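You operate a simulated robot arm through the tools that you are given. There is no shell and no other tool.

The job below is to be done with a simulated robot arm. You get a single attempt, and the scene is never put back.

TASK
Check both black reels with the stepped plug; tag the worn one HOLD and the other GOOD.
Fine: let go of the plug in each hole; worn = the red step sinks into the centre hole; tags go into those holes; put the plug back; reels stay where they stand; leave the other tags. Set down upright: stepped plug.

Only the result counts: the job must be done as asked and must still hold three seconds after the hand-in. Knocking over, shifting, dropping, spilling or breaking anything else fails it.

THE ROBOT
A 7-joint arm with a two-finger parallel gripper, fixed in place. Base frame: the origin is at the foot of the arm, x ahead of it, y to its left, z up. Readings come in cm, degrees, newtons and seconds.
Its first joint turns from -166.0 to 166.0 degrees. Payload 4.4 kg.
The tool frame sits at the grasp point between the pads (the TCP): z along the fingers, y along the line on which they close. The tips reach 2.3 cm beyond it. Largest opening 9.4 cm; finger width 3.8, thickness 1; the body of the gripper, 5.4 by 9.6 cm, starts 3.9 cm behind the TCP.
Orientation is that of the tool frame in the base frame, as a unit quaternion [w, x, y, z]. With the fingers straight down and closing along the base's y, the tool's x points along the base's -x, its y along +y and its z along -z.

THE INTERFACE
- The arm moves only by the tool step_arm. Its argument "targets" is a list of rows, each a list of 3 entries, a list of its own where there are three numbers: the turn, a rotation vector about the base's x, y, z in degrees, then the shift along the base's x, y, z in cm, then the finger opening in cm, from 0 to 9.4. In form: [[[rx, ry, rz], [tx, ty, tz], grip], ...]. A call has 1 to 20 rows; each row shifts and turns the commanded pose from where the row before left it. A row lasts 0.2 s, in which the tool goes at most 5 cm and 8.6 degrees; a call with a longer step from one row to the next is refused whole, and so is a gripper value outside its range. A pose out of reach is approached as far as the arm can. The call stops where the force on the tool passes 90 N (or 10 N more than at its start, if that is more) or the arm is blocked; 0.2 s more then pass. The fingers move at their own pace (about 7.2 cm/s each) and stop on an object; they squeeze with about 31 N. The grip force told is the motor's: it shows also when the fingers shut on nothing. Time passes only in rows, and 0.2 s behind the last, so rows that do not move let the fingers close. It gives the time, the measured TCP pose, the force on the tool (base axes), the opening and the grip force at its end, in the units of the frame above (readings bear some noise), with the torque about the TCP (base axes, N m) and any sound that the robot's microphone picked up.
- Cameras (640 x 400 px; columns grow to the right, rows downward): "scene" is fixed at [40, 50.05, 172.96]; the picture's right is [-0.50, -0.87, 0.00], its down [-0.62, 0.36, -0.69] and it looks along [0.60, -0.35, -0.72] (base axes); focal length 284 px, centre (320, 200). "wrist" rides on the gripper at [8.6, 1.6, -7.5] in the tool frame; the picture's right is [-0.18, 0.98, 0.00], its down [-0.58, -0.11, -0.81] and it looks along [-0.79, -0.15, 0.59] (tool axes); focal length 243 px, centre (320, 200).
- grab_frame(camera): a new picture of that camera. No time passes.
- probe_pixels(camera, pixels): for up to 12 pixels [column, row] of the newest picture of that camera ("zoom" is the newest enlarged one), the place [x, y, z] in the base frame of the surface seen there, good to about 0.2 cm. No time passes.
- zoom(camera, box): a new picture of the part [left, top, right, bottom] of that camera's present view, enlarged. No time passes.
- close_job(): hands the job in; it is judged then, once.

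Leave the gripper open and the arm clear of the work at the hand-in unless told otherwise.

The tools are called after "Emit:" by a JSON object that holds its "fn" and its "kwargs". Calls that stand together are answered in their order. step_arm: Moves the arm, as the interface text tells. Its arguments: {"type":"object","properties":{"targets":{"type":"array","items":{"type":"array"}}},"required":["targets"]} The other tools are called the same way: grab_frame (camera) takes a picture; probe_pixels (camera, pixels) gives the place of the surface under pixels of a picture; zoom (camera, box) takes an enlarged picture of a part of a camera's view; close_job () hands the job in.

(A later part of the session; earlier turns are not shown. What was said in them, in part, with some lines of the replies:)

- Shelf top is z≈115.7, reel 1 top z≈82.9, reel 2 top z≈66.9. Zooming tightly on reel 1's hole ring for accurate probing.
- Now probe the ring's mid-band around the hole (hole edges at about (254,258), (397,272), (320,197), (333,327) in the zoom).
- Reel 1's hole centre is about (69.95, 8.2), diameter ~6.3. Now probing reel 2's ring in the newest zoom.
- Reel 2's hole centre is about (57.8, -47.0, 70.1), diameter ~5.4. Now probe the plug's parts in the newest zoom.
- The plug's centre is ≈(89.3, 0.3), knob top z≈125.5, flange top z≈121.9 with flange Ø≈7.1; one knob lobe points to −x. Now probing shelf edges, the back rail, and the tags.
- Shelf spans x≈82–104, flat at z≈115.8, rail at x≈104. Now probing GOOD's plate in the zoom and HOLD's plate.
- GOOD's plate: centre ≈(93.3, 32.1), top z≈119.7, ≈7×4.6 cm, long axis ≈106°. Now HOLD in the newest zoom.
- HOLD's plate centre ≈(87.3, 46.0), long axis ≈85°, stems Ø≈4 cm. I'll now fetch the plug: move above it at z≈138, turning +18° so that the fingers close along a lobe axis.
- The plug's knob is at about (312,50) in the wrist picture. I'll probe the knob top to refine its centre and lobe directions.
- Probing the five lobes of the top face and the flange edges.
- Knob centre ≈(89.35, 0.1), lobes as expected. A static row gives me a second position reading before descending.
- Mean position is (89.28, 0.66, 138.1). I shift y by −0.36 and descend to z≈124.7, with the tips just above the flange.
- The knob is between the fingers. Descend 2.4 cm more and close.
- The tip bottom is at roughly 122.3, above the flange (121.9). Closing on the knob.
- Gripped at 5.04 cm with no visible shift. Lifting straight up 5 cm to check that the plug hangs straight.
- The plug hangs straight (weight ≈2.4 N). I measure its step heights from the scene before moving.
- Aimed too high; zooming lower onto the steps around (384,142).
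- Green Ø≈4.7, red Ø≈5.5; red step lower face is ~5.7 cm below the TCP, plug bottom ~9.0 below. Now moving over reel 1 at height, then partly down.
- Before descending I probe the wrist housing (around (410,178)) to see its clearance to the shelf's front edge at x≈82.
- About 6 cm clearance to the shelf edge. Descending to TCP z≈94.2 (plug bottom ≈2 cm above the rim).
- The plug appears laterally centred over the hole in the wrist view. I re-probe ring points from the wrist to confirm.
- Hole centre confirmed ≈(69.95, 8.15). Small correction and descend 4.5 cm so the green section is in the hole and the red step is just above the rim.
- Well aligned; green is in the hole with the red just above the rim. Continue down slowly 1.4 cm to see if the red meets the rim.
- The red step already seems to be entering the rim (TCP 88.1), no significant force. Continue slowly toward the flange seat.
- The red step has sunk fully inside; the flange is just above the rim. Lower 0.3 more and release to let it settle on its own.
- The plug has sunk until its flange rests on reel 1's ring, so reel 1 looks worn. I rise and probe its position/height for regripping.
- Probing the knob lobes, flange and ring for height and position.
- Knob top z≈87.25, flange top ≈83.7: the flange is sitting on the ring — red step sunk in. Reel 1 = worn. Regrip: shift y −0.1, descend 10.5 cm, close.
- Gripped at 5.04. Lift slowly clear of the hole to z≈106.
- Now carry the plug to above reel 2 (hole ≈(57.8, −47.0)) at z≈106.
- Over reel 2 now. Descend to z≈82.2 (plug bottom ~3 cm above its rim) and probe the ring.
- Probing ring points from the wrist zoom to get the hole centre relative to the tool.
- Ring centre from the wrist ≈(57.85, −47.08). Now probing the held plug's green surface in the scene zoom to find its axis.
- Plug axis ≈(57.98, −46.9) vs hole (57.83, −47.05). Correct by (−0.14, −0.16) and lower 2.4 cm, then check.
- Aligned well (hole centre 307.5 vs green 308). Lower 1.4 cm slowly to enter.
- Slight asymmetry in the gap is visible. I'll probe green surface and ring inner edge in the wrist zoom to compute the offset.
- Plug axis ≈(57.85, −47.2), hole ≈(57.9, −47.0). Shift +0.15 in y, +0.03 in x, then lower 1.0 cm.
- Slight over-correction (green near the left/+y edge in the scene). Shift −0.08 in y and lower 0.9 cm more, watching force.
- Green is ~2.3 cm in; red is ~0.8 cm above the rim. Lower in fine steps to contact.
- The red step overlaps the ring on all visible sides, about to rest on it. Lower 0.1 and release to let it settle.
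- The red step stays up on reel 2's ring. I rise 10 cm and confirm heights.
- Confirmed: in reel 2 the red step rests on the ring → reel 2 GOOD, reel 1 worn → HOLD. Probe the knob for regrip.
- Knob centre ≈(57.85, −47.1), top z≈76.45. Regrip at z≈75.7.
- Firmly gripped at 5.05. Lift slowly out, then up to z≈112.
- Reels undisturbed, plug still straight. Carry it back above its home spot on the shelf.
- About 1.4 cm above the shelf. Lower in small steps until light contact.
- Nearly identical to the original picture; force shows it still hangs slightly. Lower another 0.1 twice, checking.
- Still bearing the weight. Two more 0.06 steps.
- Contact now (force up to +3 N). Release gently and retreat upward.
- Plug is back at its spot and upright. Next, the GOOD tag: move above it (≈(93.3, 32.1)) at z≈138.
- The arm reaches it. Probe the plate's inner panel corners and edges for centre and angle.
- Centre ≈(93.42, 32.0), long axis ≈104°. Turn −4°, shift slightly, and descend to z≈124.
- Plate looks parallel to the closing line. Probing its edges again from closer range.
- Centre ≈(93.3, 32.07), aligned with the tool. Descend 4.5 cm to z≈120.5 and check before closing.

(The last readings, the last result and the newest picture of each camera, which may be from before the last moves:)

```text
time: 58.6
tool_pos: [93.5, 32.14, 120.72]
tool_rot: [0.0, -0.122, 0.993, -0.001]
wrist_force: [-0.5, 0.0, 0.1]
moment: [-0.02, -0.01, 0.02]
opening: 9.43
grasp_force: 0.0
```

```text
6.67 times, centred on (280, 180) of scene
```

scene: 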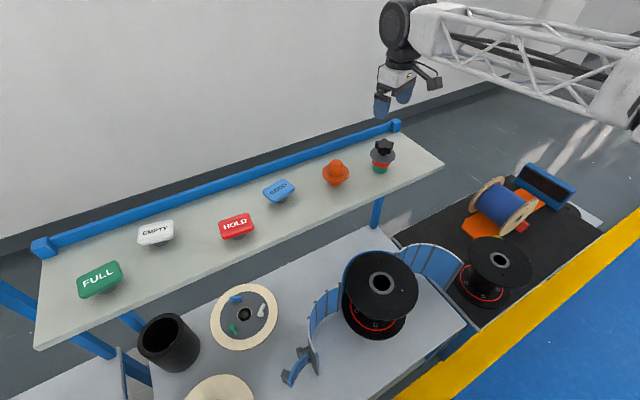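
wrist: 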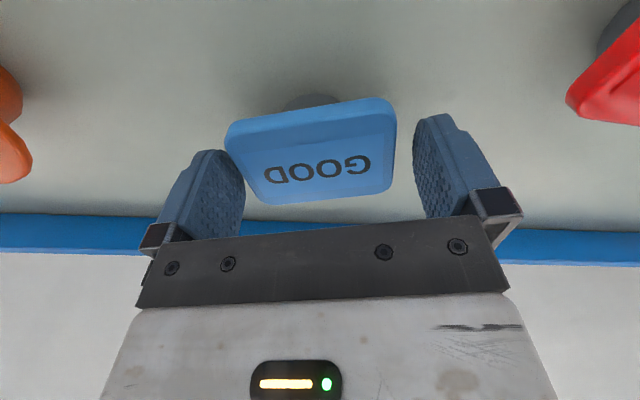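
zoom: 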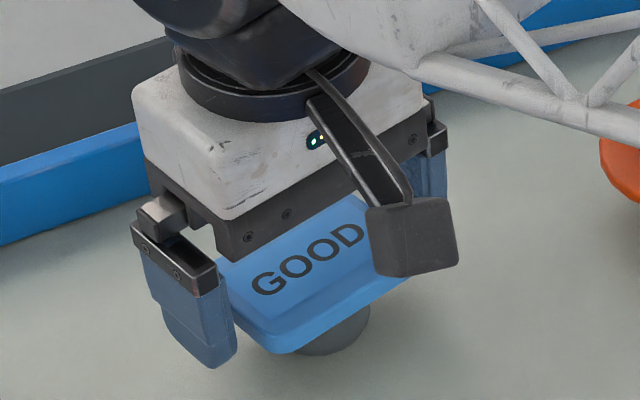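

The plate sits between the fingers. Close gradually.

Emit:
{"fn": "step_arm", "kwargs": {"targets": [[[0, 0, 0], [0, 0, 0], 8], [[0, 0, 0], [0, 0, 0], 7.4], [[0, 0, 0], [0, 0, 0], 7], [[0, 0, 0], [0, 0, 0], 6], [[0, 0, 0], [0, 0, 0], 5], [[0, 0, 0], [0, 0, 0], 5]]}}

Emit:
{"fn": "grab_frame", "kwargs": {"camera": "wrist"}}

Emit:
{"fn": "zoom", "kwargs": {"camera": "scene", "box": [240, 150, 320, 210]}}

```text
time: 60.0
tool_pos: [93.42, 32.26, 120.57]
tool_rot: [0.0, -0.121, 0.993, 0.0]
wrist_force: [-0.8, -0.5, 0.3]
moment: [0.02, -0.04, 0.0]
opening: 7.7
grasp_force: 31.3
```

```text
taken
```

wrist: 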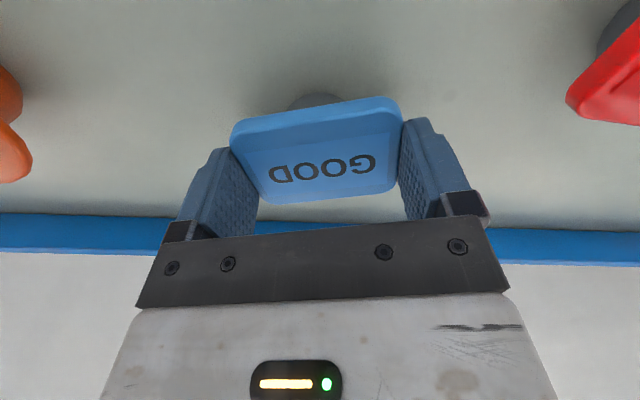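

```text
6.67 times, centred on (280, 180) of scene
```

zoom: 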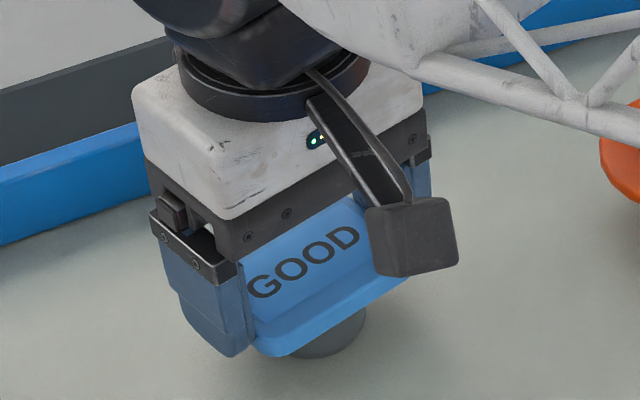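

Gripped at 7.7 cm with 31 N. Lift and check the tag hangs level.

Emit:
{"fn": "step_arm", "kwargs": {"targets": [[[0, 0, 0], [0, 0, 0.5], 5], [[0, 0, 0], [0, 0, 1.5], 5], [[0, 0, 0], [0, 0, 3], 5], [[0, 0, 0], [0, 0, 3], 5], [[0, 0, 0], [0, 0, 2], 5], [[0, 0, 0], [0, 0, 0], 5]]}}

Emit:
{"fn": "grab_frame", "kwargs": {"camera": "wrist"}}

Emit:
{"fn": "zoom", "kwargs": {"camera": "scene", "box": [240, 130, 320, 190]}}

```text
time: 61.4
tool_pos: [93.27, 32.08, 130.61]
tool_rot: [0.0, -0.122, 0.993, 0.0]
wrist_force: [-0.1, -0.2, -0.6]
moment: [-0.01, -0.03, 0.0]
opening: 7.68
grasp_force: 31.2
```

```text
taken
```

wrist: 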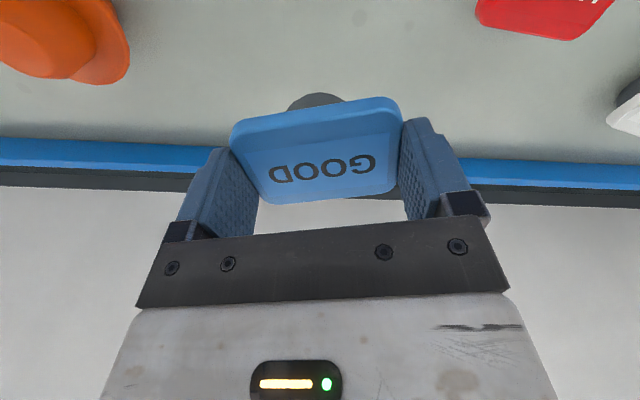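

```text
6.67 times, centred on (280, 160) of scene
```

zoom: 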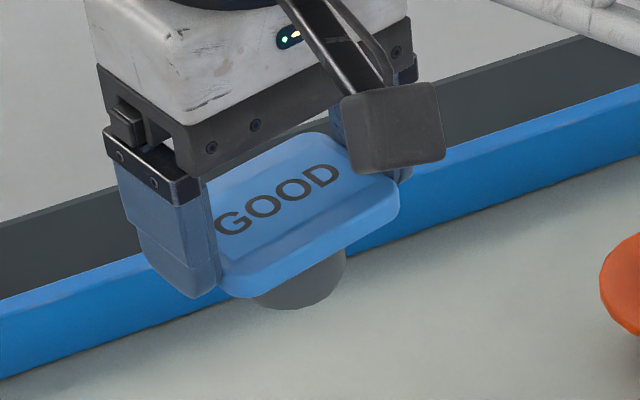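

Tag level and held. Pull back off the shelf (−x), keeping clear of the plug and orange knob.

Emit:
{"fn": "step_arm", "kwargs": {"targets": [[[0, 0, 0], [-2, 0, 0.5], 5], [[0, 0, 0], [-4, 0, 0.5], 5], [[0, 0, 0], [-4, 0, 0.5], 5], [[0, 0, 0], [-4, 0, 0.5], 5], [[0, 0, 0], [-4, 0, 0], 5], [[0, 0, 0], [-4, 0, 0], 5], [[0, 0, 0], [-2, 0, 0], 5], [[0, 0, 0], [0, -3, 0], 5], [[0, 0, 0], [0, -4, 0], 5], [[0, 0, 0], [0, -4, 0], 5], [[0, 0, 0], [0, -4, 0], 5], [[0, 0, 0], [0, -4, 0], 5], [[0, 0, 0], [0, -4, 0], 5], [[0, 0, 0], [0, -4, 0], 5], [[0, 0, 0], [0, -4, 0], 5], [[0, 0, 0], [0, 0, 0], 5]]}}

Emit:
{"fn": "grab_frame", "kwargs": {"camera": "scene"}}

```text
time: 64.8
tool_pos: [69.38, 1.14, 132.65]
tool_rot: [0.0, -0.122, 0.993, 0.0]
wrist_force: [0.5, 0.5, -0.4]
moment: [0.0, -0.04, 0.01]
opening: 7.69
grasp_force: 31.1
```

```text
taken
```

scene: 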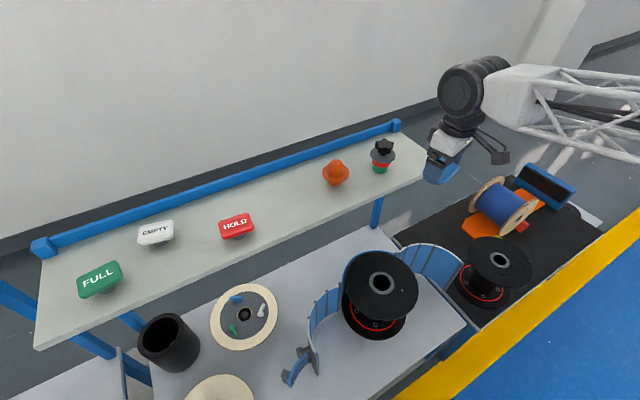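

Clear. Continue to above reel 2, lowering along the way.

Emit:
{"fn": "step_arm", "kwargs": {"targets": [[[0, 0, 0], [-0.958, -4.01, -1], 5], [[0, 0, 0], [-0.958, -4.01, -2], 5], [[0, 0, 0], [-0.958, -4.01, -2], 5], [[0, 0, 0], [-0.958, -4.01, -2], 5], [[0, 0, 0], [-0.958, -4.01, -2], 5], [[0, 0, 0], [-0.958, -4.01, -2], 5], [[0, 0, 0], [-0.958, -4.01, -2], 5], [[0, 0, 0], [-0.958, -4.01, -2], 5], [[0, 0, 0], [-0.958, -4.01, -2], 5], [[0, 0, 0], [-0.958, -4.01, -2], 5], [[0, 0, 0], [-0.958, -4.01, -2], 5], [[0, 0, 0], [-0.958, -4.01, -2], 5], [[0, 0, 0], [0, 0, -4], 5], [[0, 0, 0], [0, 0, -4], 5], [[0, 0, 0], [0, 0, -4], 5], [[0, 0, 0], [0, 0, -4], 5], [[0, 0, 0], [0, 0, -4], 5], [[0, 0, 0], [0, 0, -4], 5], [[0, 0, 0], [0, 0, -3], 5], [[0, 0, 0], [0, 0, 0], 5]]}}

Emit:
{"fn": "zoom", "kwargs": {"camera": "scene", "box": [464, 200, 544, 260]}}

Emit:
{"fn": "grab_frame", "kwargs": {"camera": "wrist"}}

```text
time: 69.0
tool_pos: [57.89, -46.94, 82.5]
tool_rot: [0.0, -0.121, 0.993, -0.001]
wrist_force: [0.0, 0.1, -0.3]
moment: [-0.01, -0.03, -0.02]
opening: 7.69
grasp_force: 31.1
```

```text
6.67 times, centred on (504, 230) of scene
```

zoom: 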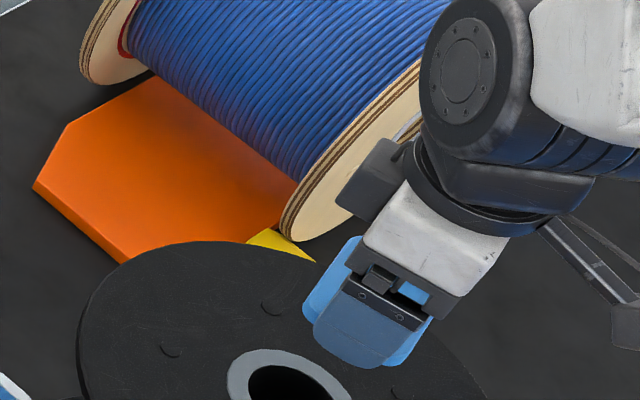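

```text
taken
```

wrist: 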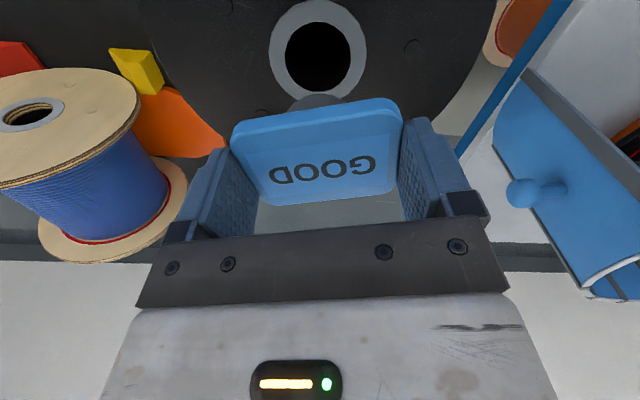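

Over the hole. Lower 4 cm (stem bottom ≈3.5 cm above the rim) and check stem alignment.

Emit:
{"fn": "step_arm", "kwargs": {"targets": [[[0, 0, 0], [0, 0, -2], 5], [[0, 0, 0], [0, 0, -2], 5], [[0, 0, 0], [0, 0, -1], 5], [[0, 0, 0], [0, 0, 0], 5]]}}

Emit:
{"fn": "zoom", "kwargs": {"camera": "scene", "box": [474, 225, 530, 267]}}

Emit:
{"fn": "zoom", "kwargs": {"camera": "wrist", "box": [240, 40, 400, 140]}}

```text
time: 70.0
tool_pos: [57.75, -46.96, 77.42]
tool_rot: [0.0, -0.121, 0.993, 0.0]
wrist_force: [0.2, 0.1, 0.3]
moment: [0.01, 0.01, -0.02]
opening: 7.67
grasp_force: 31.5
```

```text
9.52 times, centred on (502, 246) of scene
```

zoom: 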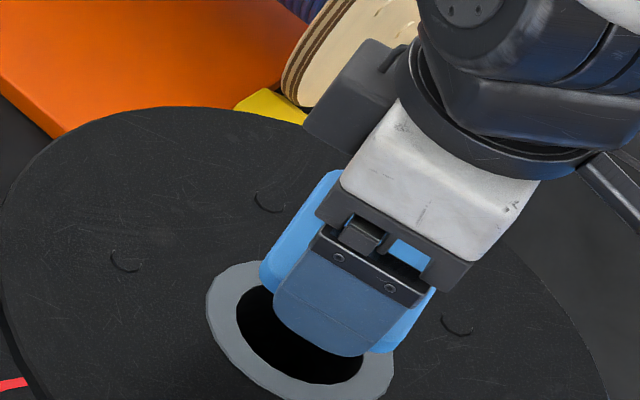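

```text
4.00 times, centred on (320, 90) of wrist
```

zoom: 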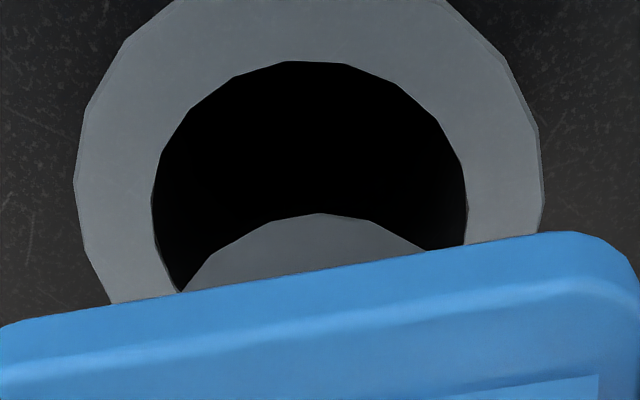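

Probing the stem's visible face and hole edge points.

Emit:
{"fn": "probe_pixels", "kwargs": {"camera": "zoom", "pixels": [[318, 218], [260, 240], [375, 228], [215, 268], [405, 245], [318, 235], [290, 58], [160, 150], [455, 140], [149, 210], [469, 210], [320, 300]]}}

```text
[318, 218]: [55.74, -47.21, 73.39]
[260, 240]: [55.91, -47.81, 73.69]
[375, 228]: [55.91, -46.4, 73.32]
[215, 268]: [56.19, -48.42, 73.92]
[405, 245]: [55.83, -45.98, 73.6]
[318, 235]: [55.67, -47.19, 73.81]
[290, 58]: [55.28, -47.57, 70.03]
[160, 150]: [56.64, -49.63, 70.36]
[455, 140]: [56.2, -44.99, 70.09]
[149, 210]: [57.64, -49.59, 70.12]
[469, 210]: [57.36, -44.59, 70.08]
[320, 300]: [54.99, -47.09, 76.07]
```

Stem axis ≈(57.75, −47.08), hole (57.87, −47.02): well inside the 0.6 cm clearance. Adjust slightly and lower 4 cm slowly.

Emit:
{"fn": "step_arm", "kwargs": {"targets": [[[0, 0, 0], [0.1, 0.05, -0.8], 5], [[0, 0, 0], [0, 0, -0.8], 5], [[0, 0, 0], [0, 0, -0.6], 5], [[0, 0, 0], [0, 0, -0.6], 5], [[0, 0, 0], [0, 0, -0.6], 5], [[0, 0, 0], [0, 0, -0.6], 5], [[0, 0, 0], [0, 0, 0], 5]]}}

Emit:
{"fn": "zoom", "kwargs": {"camera": "scene", "box": [474, 235, 530, 277]}}

Emit:
{"fn": "grab_frame", "kwargs": {"camera": "wrist"}}

```text
time: 71.6
tool_pos: [57.87, -46.91, 73.46]
tool_rot: [0.0, -0.122, 0.993, 0.0]
wrist_force: [0.0, 0.0, 0.0]
moment: [-0.01, -0.02, 0.02]
opening: 7.71
grasp_force: 31.1
```

```text
9.52 times, centred on (502, 256) of scene
```

zoom: 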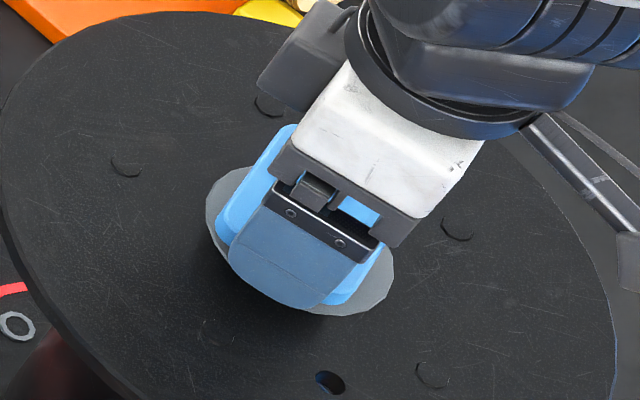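

```text
taken
```

wrist: 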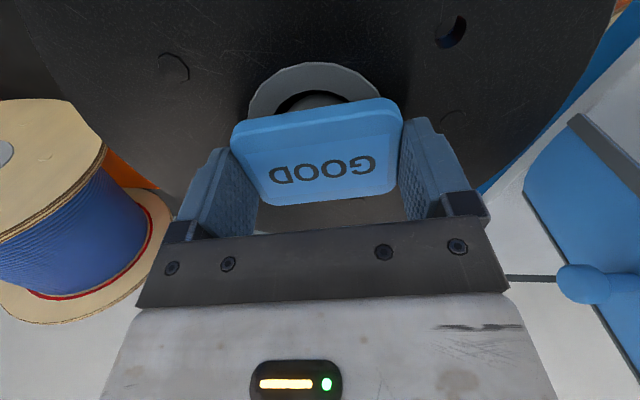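

Stem is in the hole. Lower another 0.8 cm in small steps.

Emit:
{"fn": "step_arm", "kwargs": {"targets": [[[0, 0, 0], [0, 0, -0.3], 5], [[0, 0, 0], [0, 0, -0.3], 5], [[0, 0, 0], [0, 0, -0.2], 5], [[0, 0, 0], [0, 0, 0], 5]]}}

Emit:
{"fn": "step_arm", "kwargs": {"targets": [[[0, 0, 0], [0, 0, -0.1], 5], [[0, 0, 0], [0, 0, 0], 5]]}}

Emit:
{"fn": "zoom", "kwargs": {"camera": "scene", "box": [474, 235, 530, 277]}}

Emit:
{"fn": "zoom", "kwargs": {"camera": "wrist", "box": [200, 40, 440, 190]}}

```text
time: 72.6
tool_pos: [57.86, -46.87, 72.83]
tool_rot: [0.0, -0.122, 0.993, 0.001]
wrist_force: [0.1, 1.2, -0.6]
moment: [-0.02, 0.01, 0.0]
opening: 7.7
grasp_force: 30.6
```

```text
time: 73.2
tool_pos: [57.87, -47.04, 72.61]
tool_rot: [0.0, -0.122, 0.992, 0.001]
wrist_force: [0.3, 0.5, -0.5]
moment: [-0.03, -0.03, 0.01]
opening: 7.7
grasp_force: 31.6
```

```text
9.52 times, centred on (502, 256) of scene
```

zoom: 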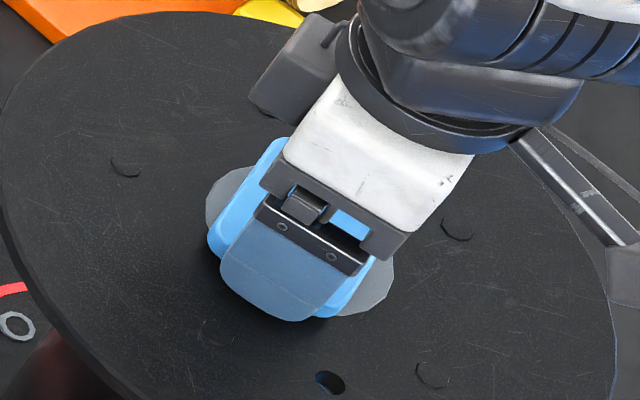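

```text
2.67 times, centred on (320, 115) of wrist
```

zoom: 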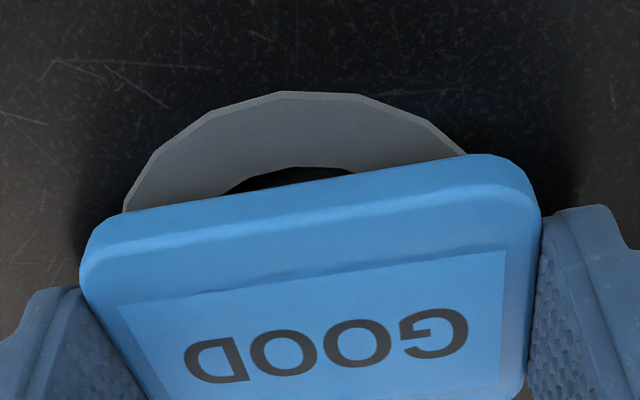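

Tips ≈0.3 cm above the reel; plate ~0.7 cm. Lower 0.15 more and release gently.

Emit:
{"fn": "step_arm", "kwargs": {"targets": [[[0, 0, 0], [0, 0, -0.1], 5], [[0, 0, 0], [0, 0, -0.05], 5], [[0, 0, 0], [0, 0, 0], 5]]}}

Emit:
{"fn": "step_arm", "kwargs": {"targets": [[[0, 0, 0], [0, 0, 0], 7.9], [[0, 0, 0], [0, 0, 0], 8.2], [[0, 0, 0], [0, 0, 0], 8.8], [[0, 0, 0], [0, 0, 0], 9.4], [[0, 0, 0], [0, 0, 0], 9.4]]}}

Emit:
{"fn": "zoom", "kwargs": {"camera": "scene", "box": [474, 235, 530, 277]}}

Emit:
{"fn": "grab_frame", "kwargs": {"camera": "wrist"}}

```text
time: 74.0
tool_pos: [57.91, -46.9, 72.37]
tool_rot: [0.0, -0.122, 0.993, 0.0]
wrist_force: [-0.3, 0.0, -0.6]
moment: [-0.05, -0.04, 0.04]
opening: 7.68
grasp_force: 30.9
```

```text
time: 75.2
tool_pos: [57.89, -46.99, 72.42]
tool_rot: [0.0, -0.122, 0.993, 0.0]
wrist_force: [-0.4, -0.3, -0.3]
moment: [-0.01, -0.01, -0.01]
opening: 9.4
grasp_force: 0.0
```

```text
9.52 times, centred on (502, 256) of scene
```

zoom: 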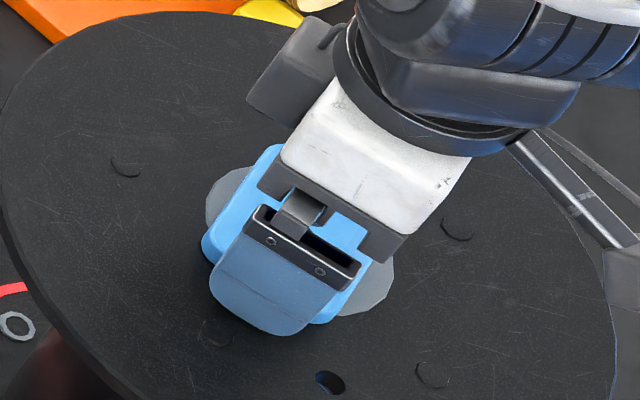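

```text
taken
```

wrist: 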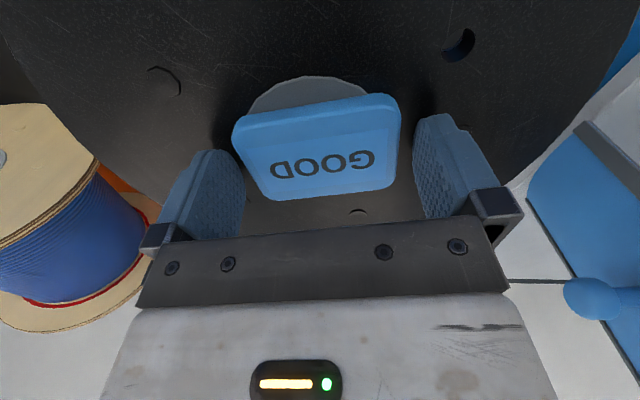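

Released. Retreat straight up and check the tag in the hole.

Emit:
{"fn": "step_arm", "kwargs": {"targets": [[[0, 0, 0], [0, 0, 0.5], 9.4], [[0, 0, 0], [0, 0, 1], 9.4], [[0, 0, 0], [0, 0, 2], 9.4], [[0, 0, 0], [0, 0, 4], 9.4], [[0, 0, 0], [0, 0, 4], 9.4], [[0, 0, 0], [0, 0, 4], 9.4], [[0, 0, 0], [0, 0, 4], 9.4], [[0, 0, 0], [0, 0, 4], 9.4], [[0, 0, 0], [0, 0, 4], 9.4], [[0, 0, 0], [0, 0, 4], 9.4], [[0, 0, 0], [0, 0, 4], 9.4], [[0, 0, 0], [0, 0, 4], 9.4], [[0, 0, 0], [0, 0, 4], 9.4], [[0, 0, 0], [0, 0, 4], 9.4], [[0, 0, 0], [0, 0, 4], 9.4], [[0, 0, 0], [0, 0, 4], 9.4], [[0, 0, 0], [0, 0, 4], 9.4], [[0, 0, 0], [0, 0, 4], 9.4], [[0, 0, 0], [0, 0, 2], 9.4]]}}

Emit:
{"fn": "zoom", "kwargs": {"camera": "scene", "box": [459, 236, 539, 286]}}

Emit:
{"fn": "probe_pixels", "kwargs": {"camera": "zoom", "pixels": [[270, 190], [320, 190], [380, 200], [330, 150], [330, 230]]}}

```text
time: 79.2
tool_pos: [57.79, -46.96, 137.91]
tool_rot: [0.001, -0.122, 0.993, 0.0]
wrist_force: [-0.3, -0.7, -0.4]
moment: [0.02, 0.02, -0.02]
opening: 9.41
grasp_force: 0.1
```

```text
8.00 times, centred on (499, 261) of scene
```

zoom: 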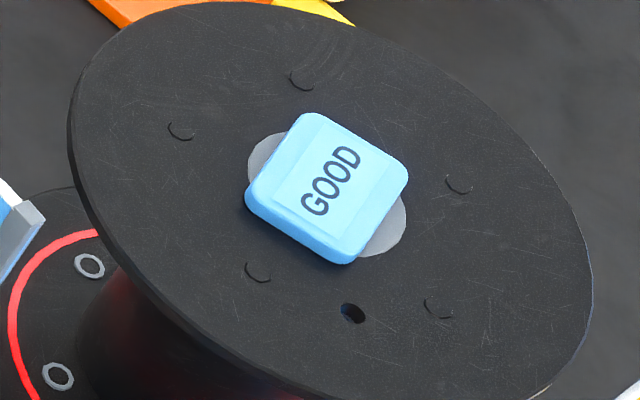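

```text
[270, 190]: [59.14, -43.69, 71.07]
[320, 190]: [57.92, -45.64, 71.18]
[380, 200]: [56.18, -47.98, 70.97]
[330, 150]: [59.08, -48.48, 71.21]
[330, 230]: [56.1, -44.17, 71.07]
```

GOOD is seated flat in reel 2 (plate top z≈71.1). Now travel at z≈138 toward the HOLD tag, turning −18° in total.

Emit:
{"fn": "step_arm", "kwargs": {"targets": [[[0, 0, 0], [1.3, 4.1, 0], 9.4], [[0, 0, -1], [1.35, 4.25, 0], 9.4], [[0, 0, -1], [1.35, 4.25, 0], 9.4], [[0, 0, -1], [1.35, 4.25, 0], 9.4], [[0, 0, -1], [1.35, 4.25, 0], 9.4], [[0, 0, -1], [1.35, 4.25, 0], 9.4], [[0, 0, -1], [1.35, 4.25, 0], 9.4], [[0, 0, -1], [1.35, 4.25, 0], 9.4], [[0, 0, -1], [1.35, 4.25, 0], 9.4], [[0, 0, -1], [1.35, 4.25, 0], 9.4], [[0, 0, -1], [1.35, 4.25, 0], 9.4], [[0, 0, -1], [1.35, 4.25, 0], 9.4], [[0, 0, -1], [1.35, 4.25, 0], 9.4], [[0, 0, -1], [1.35, 4.25, 0], 9.4], [[0, 0, -1], [1.35, 4.25, 0], 9.4], [[0, 0, -1], [1.35, 4.25, 0], 9.4], [[0, 0, -1], [1.35, 4.25, 0], 9.4], [[0, 0, -1], [1.35, 4.25, 0], 9.4], [[0, 0, -1], [1.35, 4.25, 0], 9.4], [[0, 0, 0], [1.35, 4.25, 0], 9.4]]}}

Emit:
{"fn": "step_arm", "kwargs": {"targets": [[[0, 0, 0], [1.3, 4.1, 0], 9.4], [[0, 0, 0], [1.2, 4.0, 0], 9.4], [[0, 0, 0], [0, 0, 0], 9.4]]}}

Emit:
{"fn": "grab_frame", "kwargs": {"camera": "wrist"}}

Emit:
{"fn": "grab_frame", "kwargs": {"camera": "scene"}}

```text
time: 83.4
tool_pos: [85.03, 37.56, 138.06]
tool_rot: [0.0, 0.035, 0.999, 0.0]
wrist_force: [-0.4, 0.1, 0.5]
moment: [0.01, 0.0, -0.01]
opening: 9.36
grasp_force: 0.0
```

```text
time: 84.2
tool_pos: [87.41, 45.87, 137.76]
tool_rot: [0.0, 0.035, 0.999, -0.001]
wrist_force: [-0.2, -0.6, 0.5]
moment: [-0.02, -0.01, -0.02]
opening: 9.4
grasp_force: 0.0
```

```text
taken
```

wrist: 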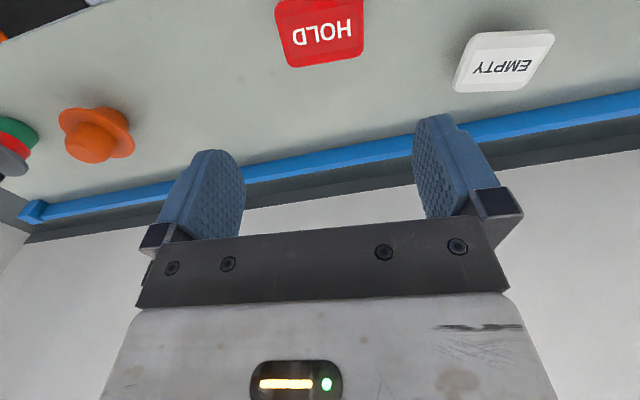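

```text
taken
```

scene: 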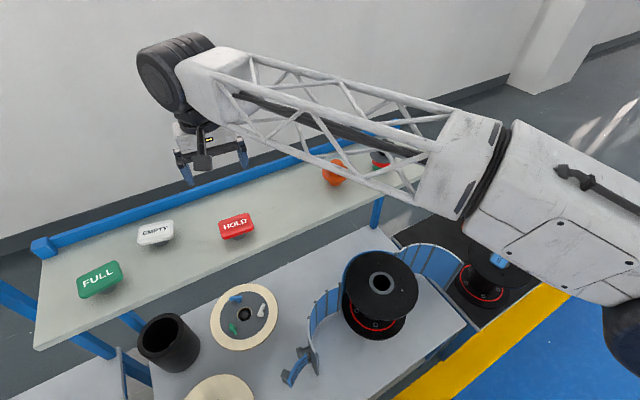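

Above HOLD. Probe its plate for centre and angle.

Emit:
{"fn": "zoom", "kwargs": {"camera": "wrist", "box": [240, 0, 400, 100]}}

```text
4.00 times, centred on (320, 50) of wrist
```

zoom: 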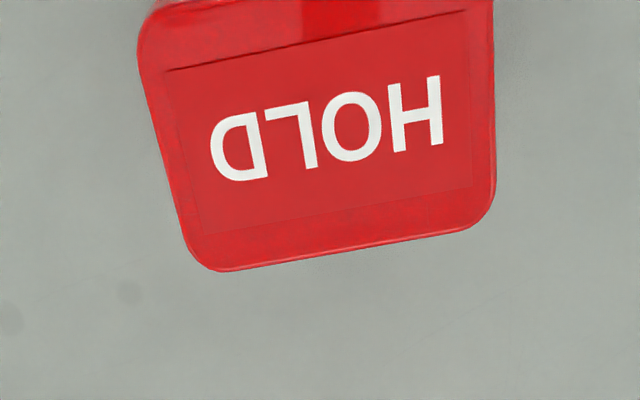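

Emit:
{"fn": "probe_pixels", "kwargs": {"camera": "zoom", "pixels": [[168, 73], [466, 14], [472, 186], [198, 228], [146, 70], [492, 60], [180, 210], [493, 180], [230, 266], [470, 226], [325, 125], [340, 250]]}}

```text
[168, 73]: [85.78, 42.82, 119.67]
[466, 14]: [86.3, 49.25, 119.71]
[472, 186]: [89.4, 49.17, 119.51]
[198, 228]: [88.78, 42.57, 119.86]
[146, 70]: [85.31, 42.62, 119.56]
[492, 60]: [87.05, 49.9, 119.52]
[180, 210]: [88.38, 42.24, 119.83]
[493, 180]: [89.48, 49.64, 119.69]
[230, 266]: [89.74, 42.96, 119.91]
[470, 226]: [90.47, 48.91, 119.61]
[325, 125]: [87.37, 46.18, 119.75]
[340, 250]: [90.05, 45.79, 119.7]
```

Centre ≈(87.45, 45.97), long axis ≈85°. Turn −1°, small shift, descend to z≈125.

Emit:
{"fn": "step_arm", "kwargs": {"targets": [[[0, 0, -1], [0.04, 0.08, -3], 9.4], [[0, 0, 0], [0, 0, -4], 9.4], [[0, 0, 0], [0, 0, -4], 9.4], [[0, 0, 0], [0, 0, -2], 9.4], [[0, 0, 0], [0, 0, 0], 9.4]]}}

Emit:
{"fn": "grab_frame", "kwargs": {"camera": "wrist"}}

Emit:
{"fn": "probe_pixels", "kwargs": {"camera": "wrist", "pixels": [[252, 95], [383, 75], [270, 140], [383, 125], [263, 115], [382, 100], [320, 115], [285, 153], [370, 141]]}}

```text
time: 85.4
tool_pos: [87.65, 45.94, 124.84]
tool_rot: [-0.001, 0.043, 0.999, 0.0]
wrist_force: [-0.9, 0.5, -0.2]
moment: [0.0, 0.01, 0.0]
opening: 9.39
grasp_force: 0.1
```

```text
taken
```

wrist: 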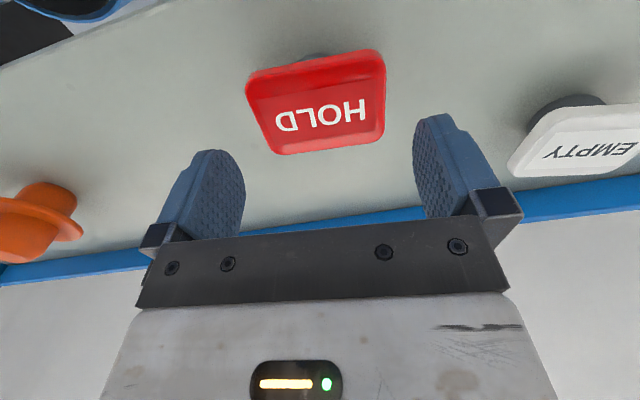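

```text
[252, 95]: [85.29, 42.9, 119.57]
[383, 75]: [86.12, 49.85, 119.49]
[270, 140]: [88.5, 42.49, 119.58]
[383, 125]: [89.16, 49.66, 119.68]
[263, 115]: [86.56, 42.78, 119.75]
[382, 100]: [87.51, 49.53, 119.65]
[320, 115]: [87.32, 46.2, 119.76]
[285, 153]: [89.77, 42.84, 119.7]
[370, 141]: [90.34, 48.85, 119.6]
```

Same picture as for GOOD; aligned. Descend 4.45 cm and close gradually.

Emit:
{"fn": "step_arm", "kwargs": {"targets": [[[0, 0, 0], [-0.05, 0.08, -2], 9.4], [[0, 0, 0], [0, 0, -1.5], 9.4], [[0, 0, 0], [0, 0, -0.95], 9.4], [[0, 0, 0], [0, 0, 0], 9.4]]}}

Emit:
{"fn": "grab_frame", "kwargs": {"camera": "wrist"}}

Emit:
{"fn": "zoom", "kwargs": {"camera": "scene", "box": [190, 180, 286, 252]}}

```text
time: 86.4
tool_pos: [87.48, 46.09, 120.44]
tool_rot: [0.001, 0.044, 0.999, 0.0]
wrist_force: [0.3, -0.6, -0.3]
moment: [0.01, -0.02, -0.03]
opening: 9.38
grasp_force: 0.0
```

```text
taken
```

wrist: 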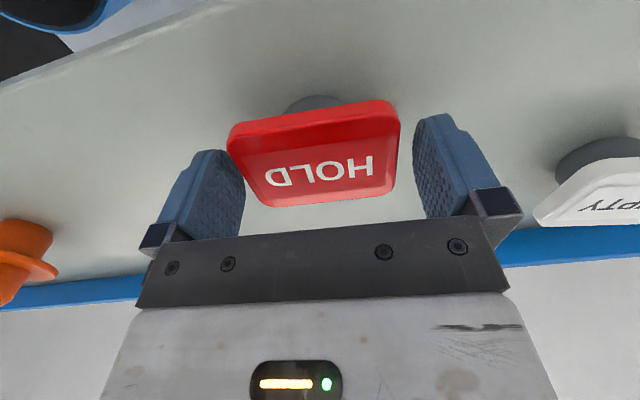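

```text
5.56 times, centred on (238, 216) of scene
```

zoom: 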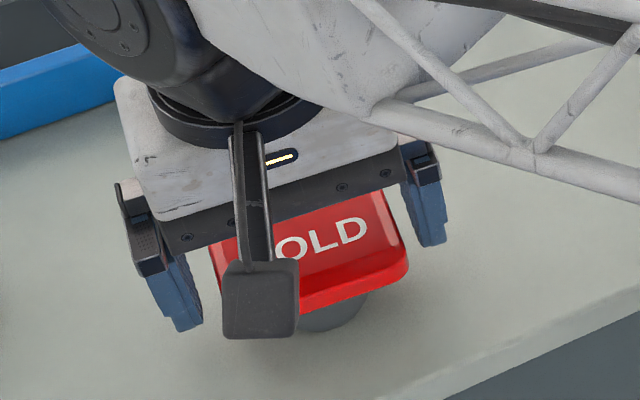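

Well placed between the fingers. Closing.

Emit:
{"fn": "step_arm", "kwargs": {"targets": [[[0, 0, 0], [0, 0, 0], 8], [[0, 0, 0], [0, 0, 0], 7.4], [[0, 0, 0], [0, 0, 0], 7], [[0, 0, 0], [0, 0, 0], 6], [[0, 0, 0], [0, 0, 0], 5], [[0, 0, 0], [0, 0, 0], 5]]}}

Emit:
{"fn": "step_arm", "kwargs": {"targets": [[[0, 0, 0], [0, 0, 0.5], 5], [[0, 0, 0], [0, 0, 1.5], 5], [[0, 0, 0], [0, 0, 3], 5], [[0, 0, 0], [0, 0, 3], 5], [[0, 0, 0], [0, 0, 2], 5], [[0, 0, 0], [0, 0, 0], 5]]}}

Emit:
{"fn": "grab_frame", "kwargs": {"camera": "wrist"}}

Emit:
{"fn": "zoom", "kwargs": {"camera": "scene", "box": [190, 160, 286, 232]}}

```text
time: 87.8
tool_pos: [87.48, 46.13, 120.55]
tool_rot: [0.0, 0.044, 0.999, 0.0]
wrist_force: [0.3, 0.0, -0.8]
moment: [0.01, 0.01, -0.01]
opening: 7.68
grasp_force: 30.8
```

```text
time: 89.2
tool_pos: [87.23, 46.07, 130.34]
tool_rot: [0.0, 0.044, 0.999, -0.001]
wrist_force: [-0.4, 0.0, -0.2]
moment: [0.0, -0.01, -0.03]
opening: 7.71
grasp_force: 31.1
```

```text
taken
```

wrist: 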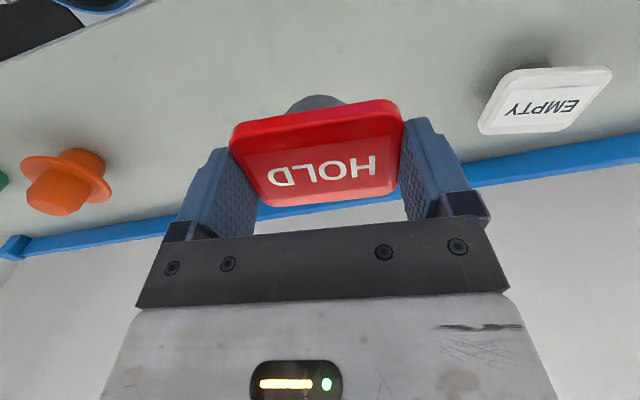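

```text
5.56 times, centred on (238, 196) of scene
```

zoom: 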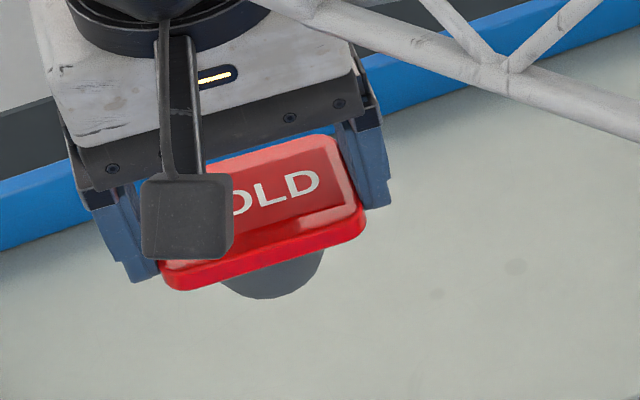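

HOLD held level. Pull back off the shelf, then go over reel 1.

Emit:
{"fn": "step_arm", "kwargs": {"targets": [[[0, 0, 0], [-2, 0, 0.5], 5], [[0, 0, 0], [-4, 0, 0.5], 5], [[0, 0, 0], [-4, 0, 0.5], 5], [[0, 0, 0], [-4, 0, 0.5], 5], [[0, 0, 0], [-3.45, 0, 0], 5], [[0, 0, 0], [0, -2, 0], 5], [[0, 0, 0], [0, -4, 0], 5], [[0, 0, 0], [0, -4, 0], 5], [[0, 0, 0], [0, -4, 0], 5], [[0, 0, 0], [0, -4, 0], 5], [[0, 0, 0], [0, -4, 0], 5], [[0, 0, 0], [0, -4, 0], 5], [[0, 0, 0], [0, -4, 0], 5], [[0, 0, 0], [0, -4, 0], 5], [[0, 0, 0], [0, -3.9, 0], 5], [[0, 0, 0], [0, 0, -4], 5], [[0, 0, 0], [0, 0, -4], 5], [[0, 0, 0], [0, 0, -4], 5], [[0, 0, 0], [0, 0, -4], 5], [[0, 0, 0], [0, 0, 0], 5]]}}

Emit:
{"fn": "grab_frame", "kwargs": {"camera": "scene"}}

Emit:
{"fn": "grab_frame", "kwargs": {"camera": "wrist"}}

```text
time: 93.4
tool_pos: [69.91, 8.29, 116.53]
tool_rot: [0.001, 0.043, 0.999, 0.0]
wrist_force: [0.7, 1.1, -0.8]
moment: [-0.03, 0.02, 0.02]
opening: 7.7
grasp_force: 31.7
```

```text
taken
```

scene: 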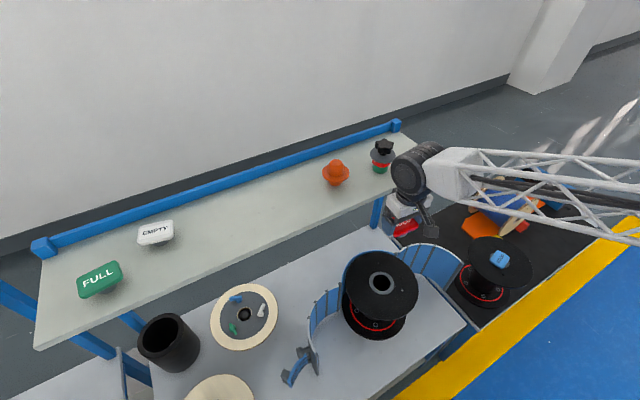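

```text
taken
```

wrist: 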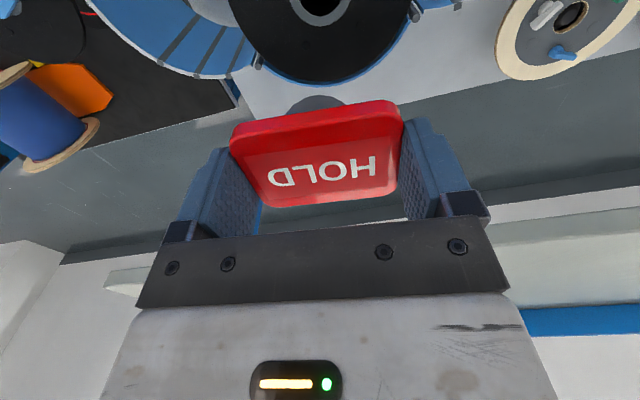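

Over reel 1, clear of the shelf. Descend to z≈91 (stem bottom ~3 cm above the rim).

Emit:
{"fn": "step_arm", "kwargs": {"targets": [[[0, 0, 0], [0, 0, -4], 5], [[0, 0, 0], [0, 0, -4], 5], [[0, 0, 0], [0, 0, -4], 5], [[0, 0, 0], [0, 0, -4], 5], [[0, 0, 0], [0, 0, -4], 5], [[0, 0, 0], [0, 0, -3], 5], [[0, 0, 0], [0, 0, -2.5], 5], [[0, 0, 0], [0, 0, 0], 5]]}}

Emit:
{"fn": "zoom", "kwargs": {"camera": "wrist", "box": [240, 40, 400, 140]}}

Emit:
{"fn": "probe_pixels", "kwargs": {"camera": "zoom", "pixels": [[318, 222], [260, 245], [375, 235], [215, 275], [405, 255], [318, 240], [300, 20], [110, 150], [520, 150]]}}

Emit:
{"fn": "zoom", "kwargs": {"camera": "scene", "box": [340, 230, 420, 290]}}

```text
time: 95.2
tool_pos: [69.86, 8.29, 91.03]
tool_rot: [-0.001, 0.044, 0.999, 0.0]
wrist_force: [-0.1, -0.7, -0.5]
moment: [0.01, -0.01, -0.02]
opening: 7.68
grasp_force: 30.8
```

```text
4.00 times, centred on (320, 90) of wrist
```

zoom: 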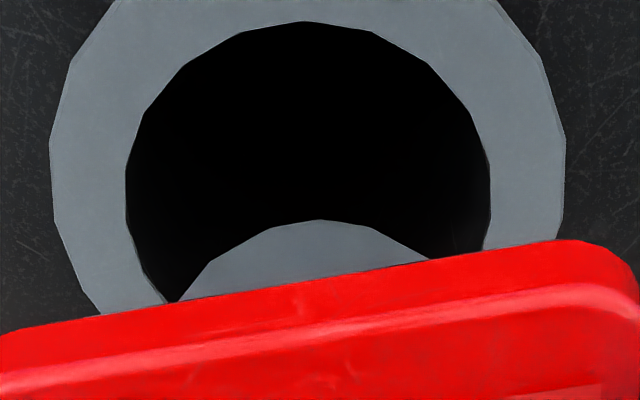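

```text
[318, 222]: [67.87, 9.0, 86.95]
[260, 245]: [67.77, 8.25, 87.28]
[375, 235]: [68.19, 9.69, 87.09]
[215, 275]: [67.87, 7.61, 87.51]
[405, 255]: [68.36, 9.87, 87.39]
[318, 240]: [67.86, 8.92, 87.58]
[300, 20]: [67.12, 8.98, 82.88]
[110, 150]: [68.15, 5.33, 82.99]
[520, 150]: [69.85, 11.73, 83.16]
```

```text
6.67 times, centred on (380, 260) of scene
```

zoom: 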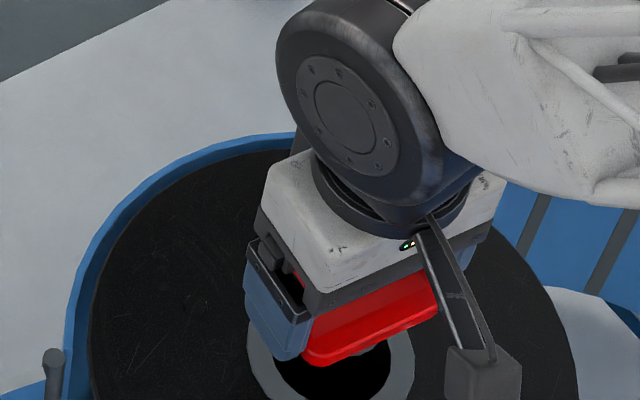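

Stem axis ≈(69.8, 8.4), hole (69.95, 8.15). Shift (+0.12, −0.25) and lower 4.6 cm slowly.

Emit:
{"fn": "step_arm", "kwargs": {"targets": [[[0, 0, 0], [0.12, -0.25, -0.8], 5], [[0, 0, 0], [0, 0, -0.8], 5], [[0, 0, 0], [0, 0, -0.8], 5], [[0, 0, 0], [0, 0, -0.8], 5], [[0, 0, 0], [0, 0, -0.7], 5], [[0, 0, 0], [0, 0, -0.7], 5], [[0, 0, 0], [0, 0, 0], 5]]}}

Emit:
{"fn": "zoom", "kwargs": {"camera": "scene", "box": [340, 245, 420, 305]}}

Emit:
{"fn": "grab_frame", "kwargs": {"camera": "wrist"}}

```text
time: 96.8
tool_pos: [70.12, 8.11, 86.36]
tool_rot: [-0.001, 0.043, 0.999, 0.0]
wrist_force: [0.7, 0.0, 0.1]
moment: [-0.05, -0.01, 0.02]
opening: 7.67
grasp_force: 31.2
```

```text
6.67 times, centred on (380, 275) of scene
```

zoom: 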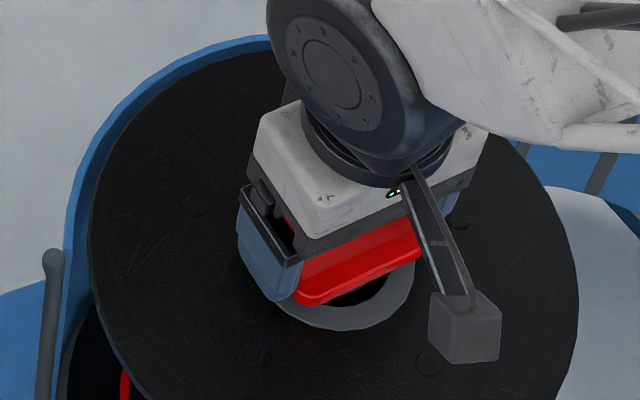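

```text
taken
```

wrist: 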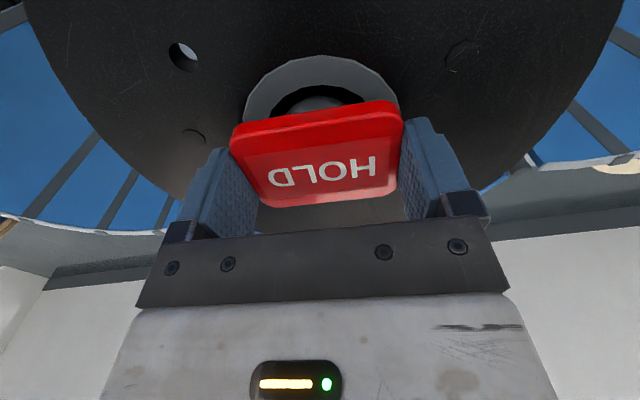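

Stem is in the hole, centred. Lower another 0.95 cm in small steps.

Emit:
{"fn": "step_arm", "kwargs": {"targets": [[[0, 0, 0], [0, 0, -0.3], 5], [[0, 0, 0], [0, 0, -0.3], 5], [[0, 0, 0], [0, 0, -0.2], 5], [[0, 0, 0], [0, 0, -0.1], 5], [[0, 0, 0], [0, 0, 0], 5]]}}

Emit:
{"fn": "step_arm", "kwargs": {"targets": [[[0, 0, 0], [0, 0, -0.1], 5], [[0, 0, 0], [0, 0, 0], 5]]}}

Emit:
{"fn": "zoom", "kwargs": {"camera": "wrist", "box": [200, 40, 440, 190]}}

Emit:
{"fn": "zoom", "kwargs": {"camera": "scene", "box": [340, 245, 420, 305]}}

```text
time: 98.0
tool_pos: [70.05, 8.13, 85.52]
tool_rot: [0.0, 0.044, 0.999, 0.0]
wrist_force: [0.3, -1.0, 0.1]
moment: [-0.01, 0.0, 0.01]
opening: 7.66
grasp_force: 31.3
```

```text
time: 98.6
tool_pos: [70.07, 7.92, 85.51]
tool_rot: [0.0, 0.044, 0.999, 0.0]
wrist_force: [0.0, 0.5, -0.3]
moment: [0.0, -0.01, -0.02]
opening: 7.7
grasp_force: 31.2
```

```text
2.67 times, centred on (320, 115) of wrist
```

zoom: 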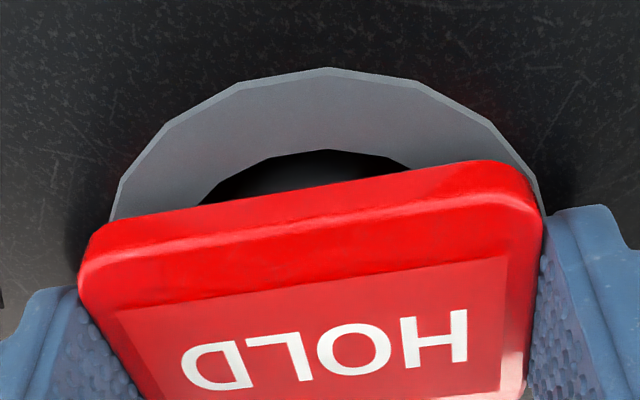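

```text
6.67 times, centred on (380, 275) of scene
```

zoom: 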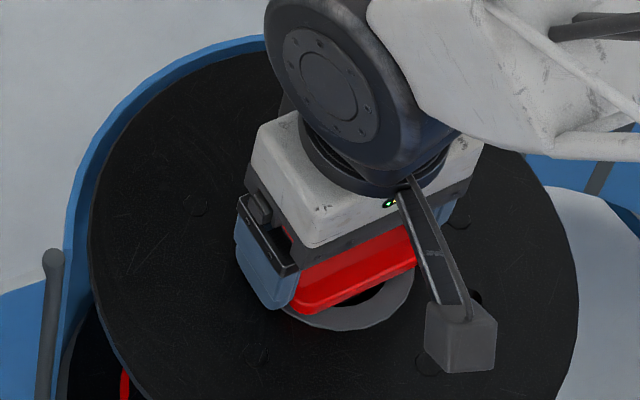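

Shift +0.1 in y for centring, lower 0.05, then release gently.

Emit:
{"fn": "step_arm", "kwargs": {"targets": [[[0, 0, 0], [-0.03, 0.1, -0.05], 5], [[0, 0, 0], [0, 0, 0], 5], [[0, 0, 0], [0, 0, 0], 7.9], [[0, 0, 0], [0, 0, 0], 8.2], [[0, 0, 0], [0, 0, 0], 8.8], [[0, 0, 0], [0, 0, 0], 9.4], [[0, 0, 0], [0, 0, 0], 9.4], [[0, 0, 0], [0, 0, 0], 9.4]]}}

Emit:
{"fn": "grab_frame", "kwargs": {"camera": "wrist"}}

Emit:
{"fn": "zoom", "kwargs": {"camera": "scene", "box": [340, 245, 420, 305]}}

```text
time: 100.4
tool_pos: [70.12, 8.06, 85.38]
tool_rot: [-0.001, 0.043, 0.999, 0.0]
wrist_force: [-0.1, 0.3, 0.0]
moment: [0.0, -0.01, -0.02]
opening: 9.43
grasp_force: 0.1
```

```text
taken
```

wrist: 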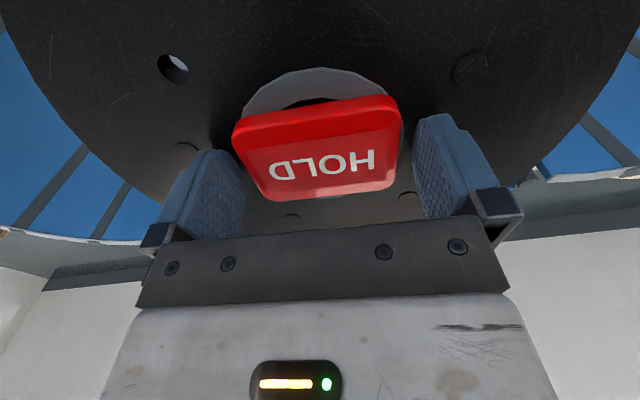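

```text
6.67 times, centred on (380, 275) of scene
```

zoom: 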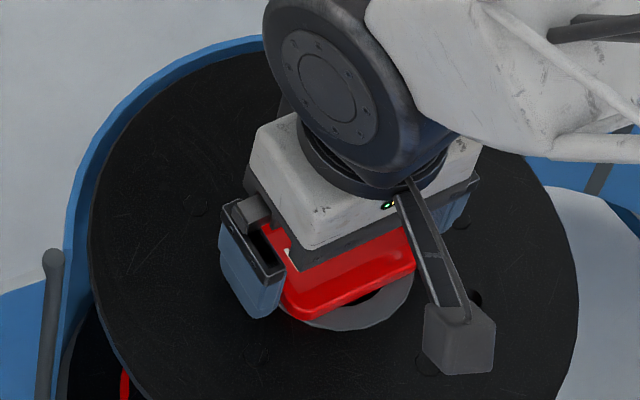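

HOLD is down on the ring. Retreat straight up to z≈138, then back −x to be clear.

Emit:
{"fn": "step_arm", "kwargs": {"targets": [[[0, 0, 0], [0, 0, 0.5], 9.4], [[0, 0, 0], [0, 0, 1], 9.4], [[0, 0, 0], [0, 0, 2], 9.4], [[0, 0, 0], [0, 0, 4], 9.4], [[0, 0, 0], [0, 0, 4], 9.4], [[0, 0, 0], [0, 0, 4], 9.4], [[0, 0, 0], [0, 0, 4], 9.4], [[0, 0, 0], [0, 0, 4], 9.4], [[0, 0, 0], [0, 0, 4], 9.4], [[0, 0, 0], [0, 0, 4], 9.4], [[0, 0, 0], [0, 0, 4], 9.4], [[0, 0, 0], [0, 0, 4], 9.4], [[0, 0, 0], [0, 0, 4], 9.4], [[0, 0, 0], [0, 0, 4], 9.4], [[0, 0, 0], [0, 0, 4], 9.4], [[0, 0, 0], [0, -4, 0], 9.4], [[0, 0, 0], [0, -4, 0], 9.4], [[0, 0, 0], [0, -4, 0], 9.4], [[0, 0, 0], [0, 0, 0], 9.4]]}}

Emit:
{"fn": "grab_frame", "kwargs": {"camera": "scene"}}

Emit:
{"fn": "zoom", "kwargs": {"camera": "scene", "box": [310, 220, 550, 370]}}

Emit:
{"fn": "zoom", "kwargs": {"camera": "scene", "box": [341, 250, 421, 300]}}

Emit:
{"fn": "probe_pixels", "kwargs": {"camera": "zoom", "pixels": [[260, 270], [320, 250], [390, 230], [300, 210], [350, 300], [310, 175], [345, 354], [492, 319]]}}

```text
time: 104.4
tool_pos: [70.17, -4.06, 136.79]
tool_rot: [0.001, 0.043, 0.999, 0.0]
wrist_force: [-0.4, -0.2, 1.3]
moment: [-0.03, -0.01, -0.02]
opening: 9.42
grasp_force: 0.0
```

```text
taken
```

scene: 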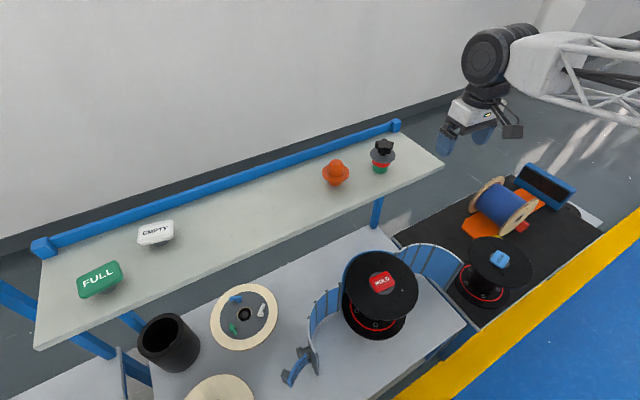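

```text
2.67 times, centred on (430, 295) of scene
```

zoom: 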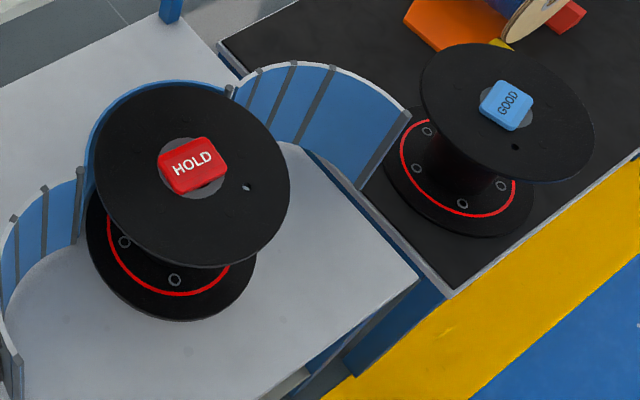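

```text
8.00 times, centred on (381, 275) of scene
```

zoom: 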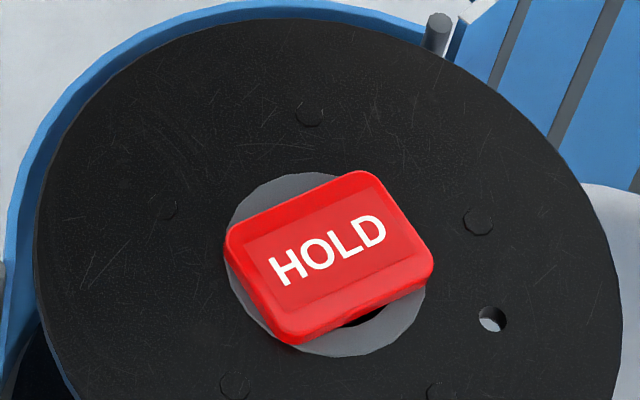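

```text
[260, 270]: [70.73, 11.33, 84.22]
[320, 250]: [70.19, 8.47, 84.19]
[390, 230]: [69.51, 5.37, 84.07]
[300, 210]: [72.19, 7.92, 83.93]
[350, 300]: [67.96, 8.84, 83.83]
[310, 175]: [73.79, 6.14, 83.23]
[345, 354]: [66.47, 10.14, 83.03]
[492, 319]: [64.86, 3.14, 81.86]
```

HOLD lies flat in reel 1 (plate top z≈84.1) and GOOD lies flat in reel 2. The plug stands upright at its home spot, the reels and other tags have not moved, and the open gripper is clear of the work. Handing in.

Emit:
{"fn": "close_job", "kwargs": {}}

```text
The job is handed in.
```

I tested both black reels with the stepped plug and tagged them, and the job is handed in.

| Reel | Test result | Tag |
|---|---|---|
| Reel 1 (inside the blue curved fence) | Red step sank in; the plug's flange came to rest on the centre ring, so it is worn | HOLD |
| Reel 2 (on the black table) | Red step stayed up on the centre ring | GOOD |

- **Tags:** both lie flat in their centre holes. The FULL and EMPTY tags were left alone.
- **Plug:** it is back upright on its spot on the shelf.
- **Everything else:** in the last pictures the reels stood where they were and nothing else looked disturbed. The gripper is open and the arm is clear.
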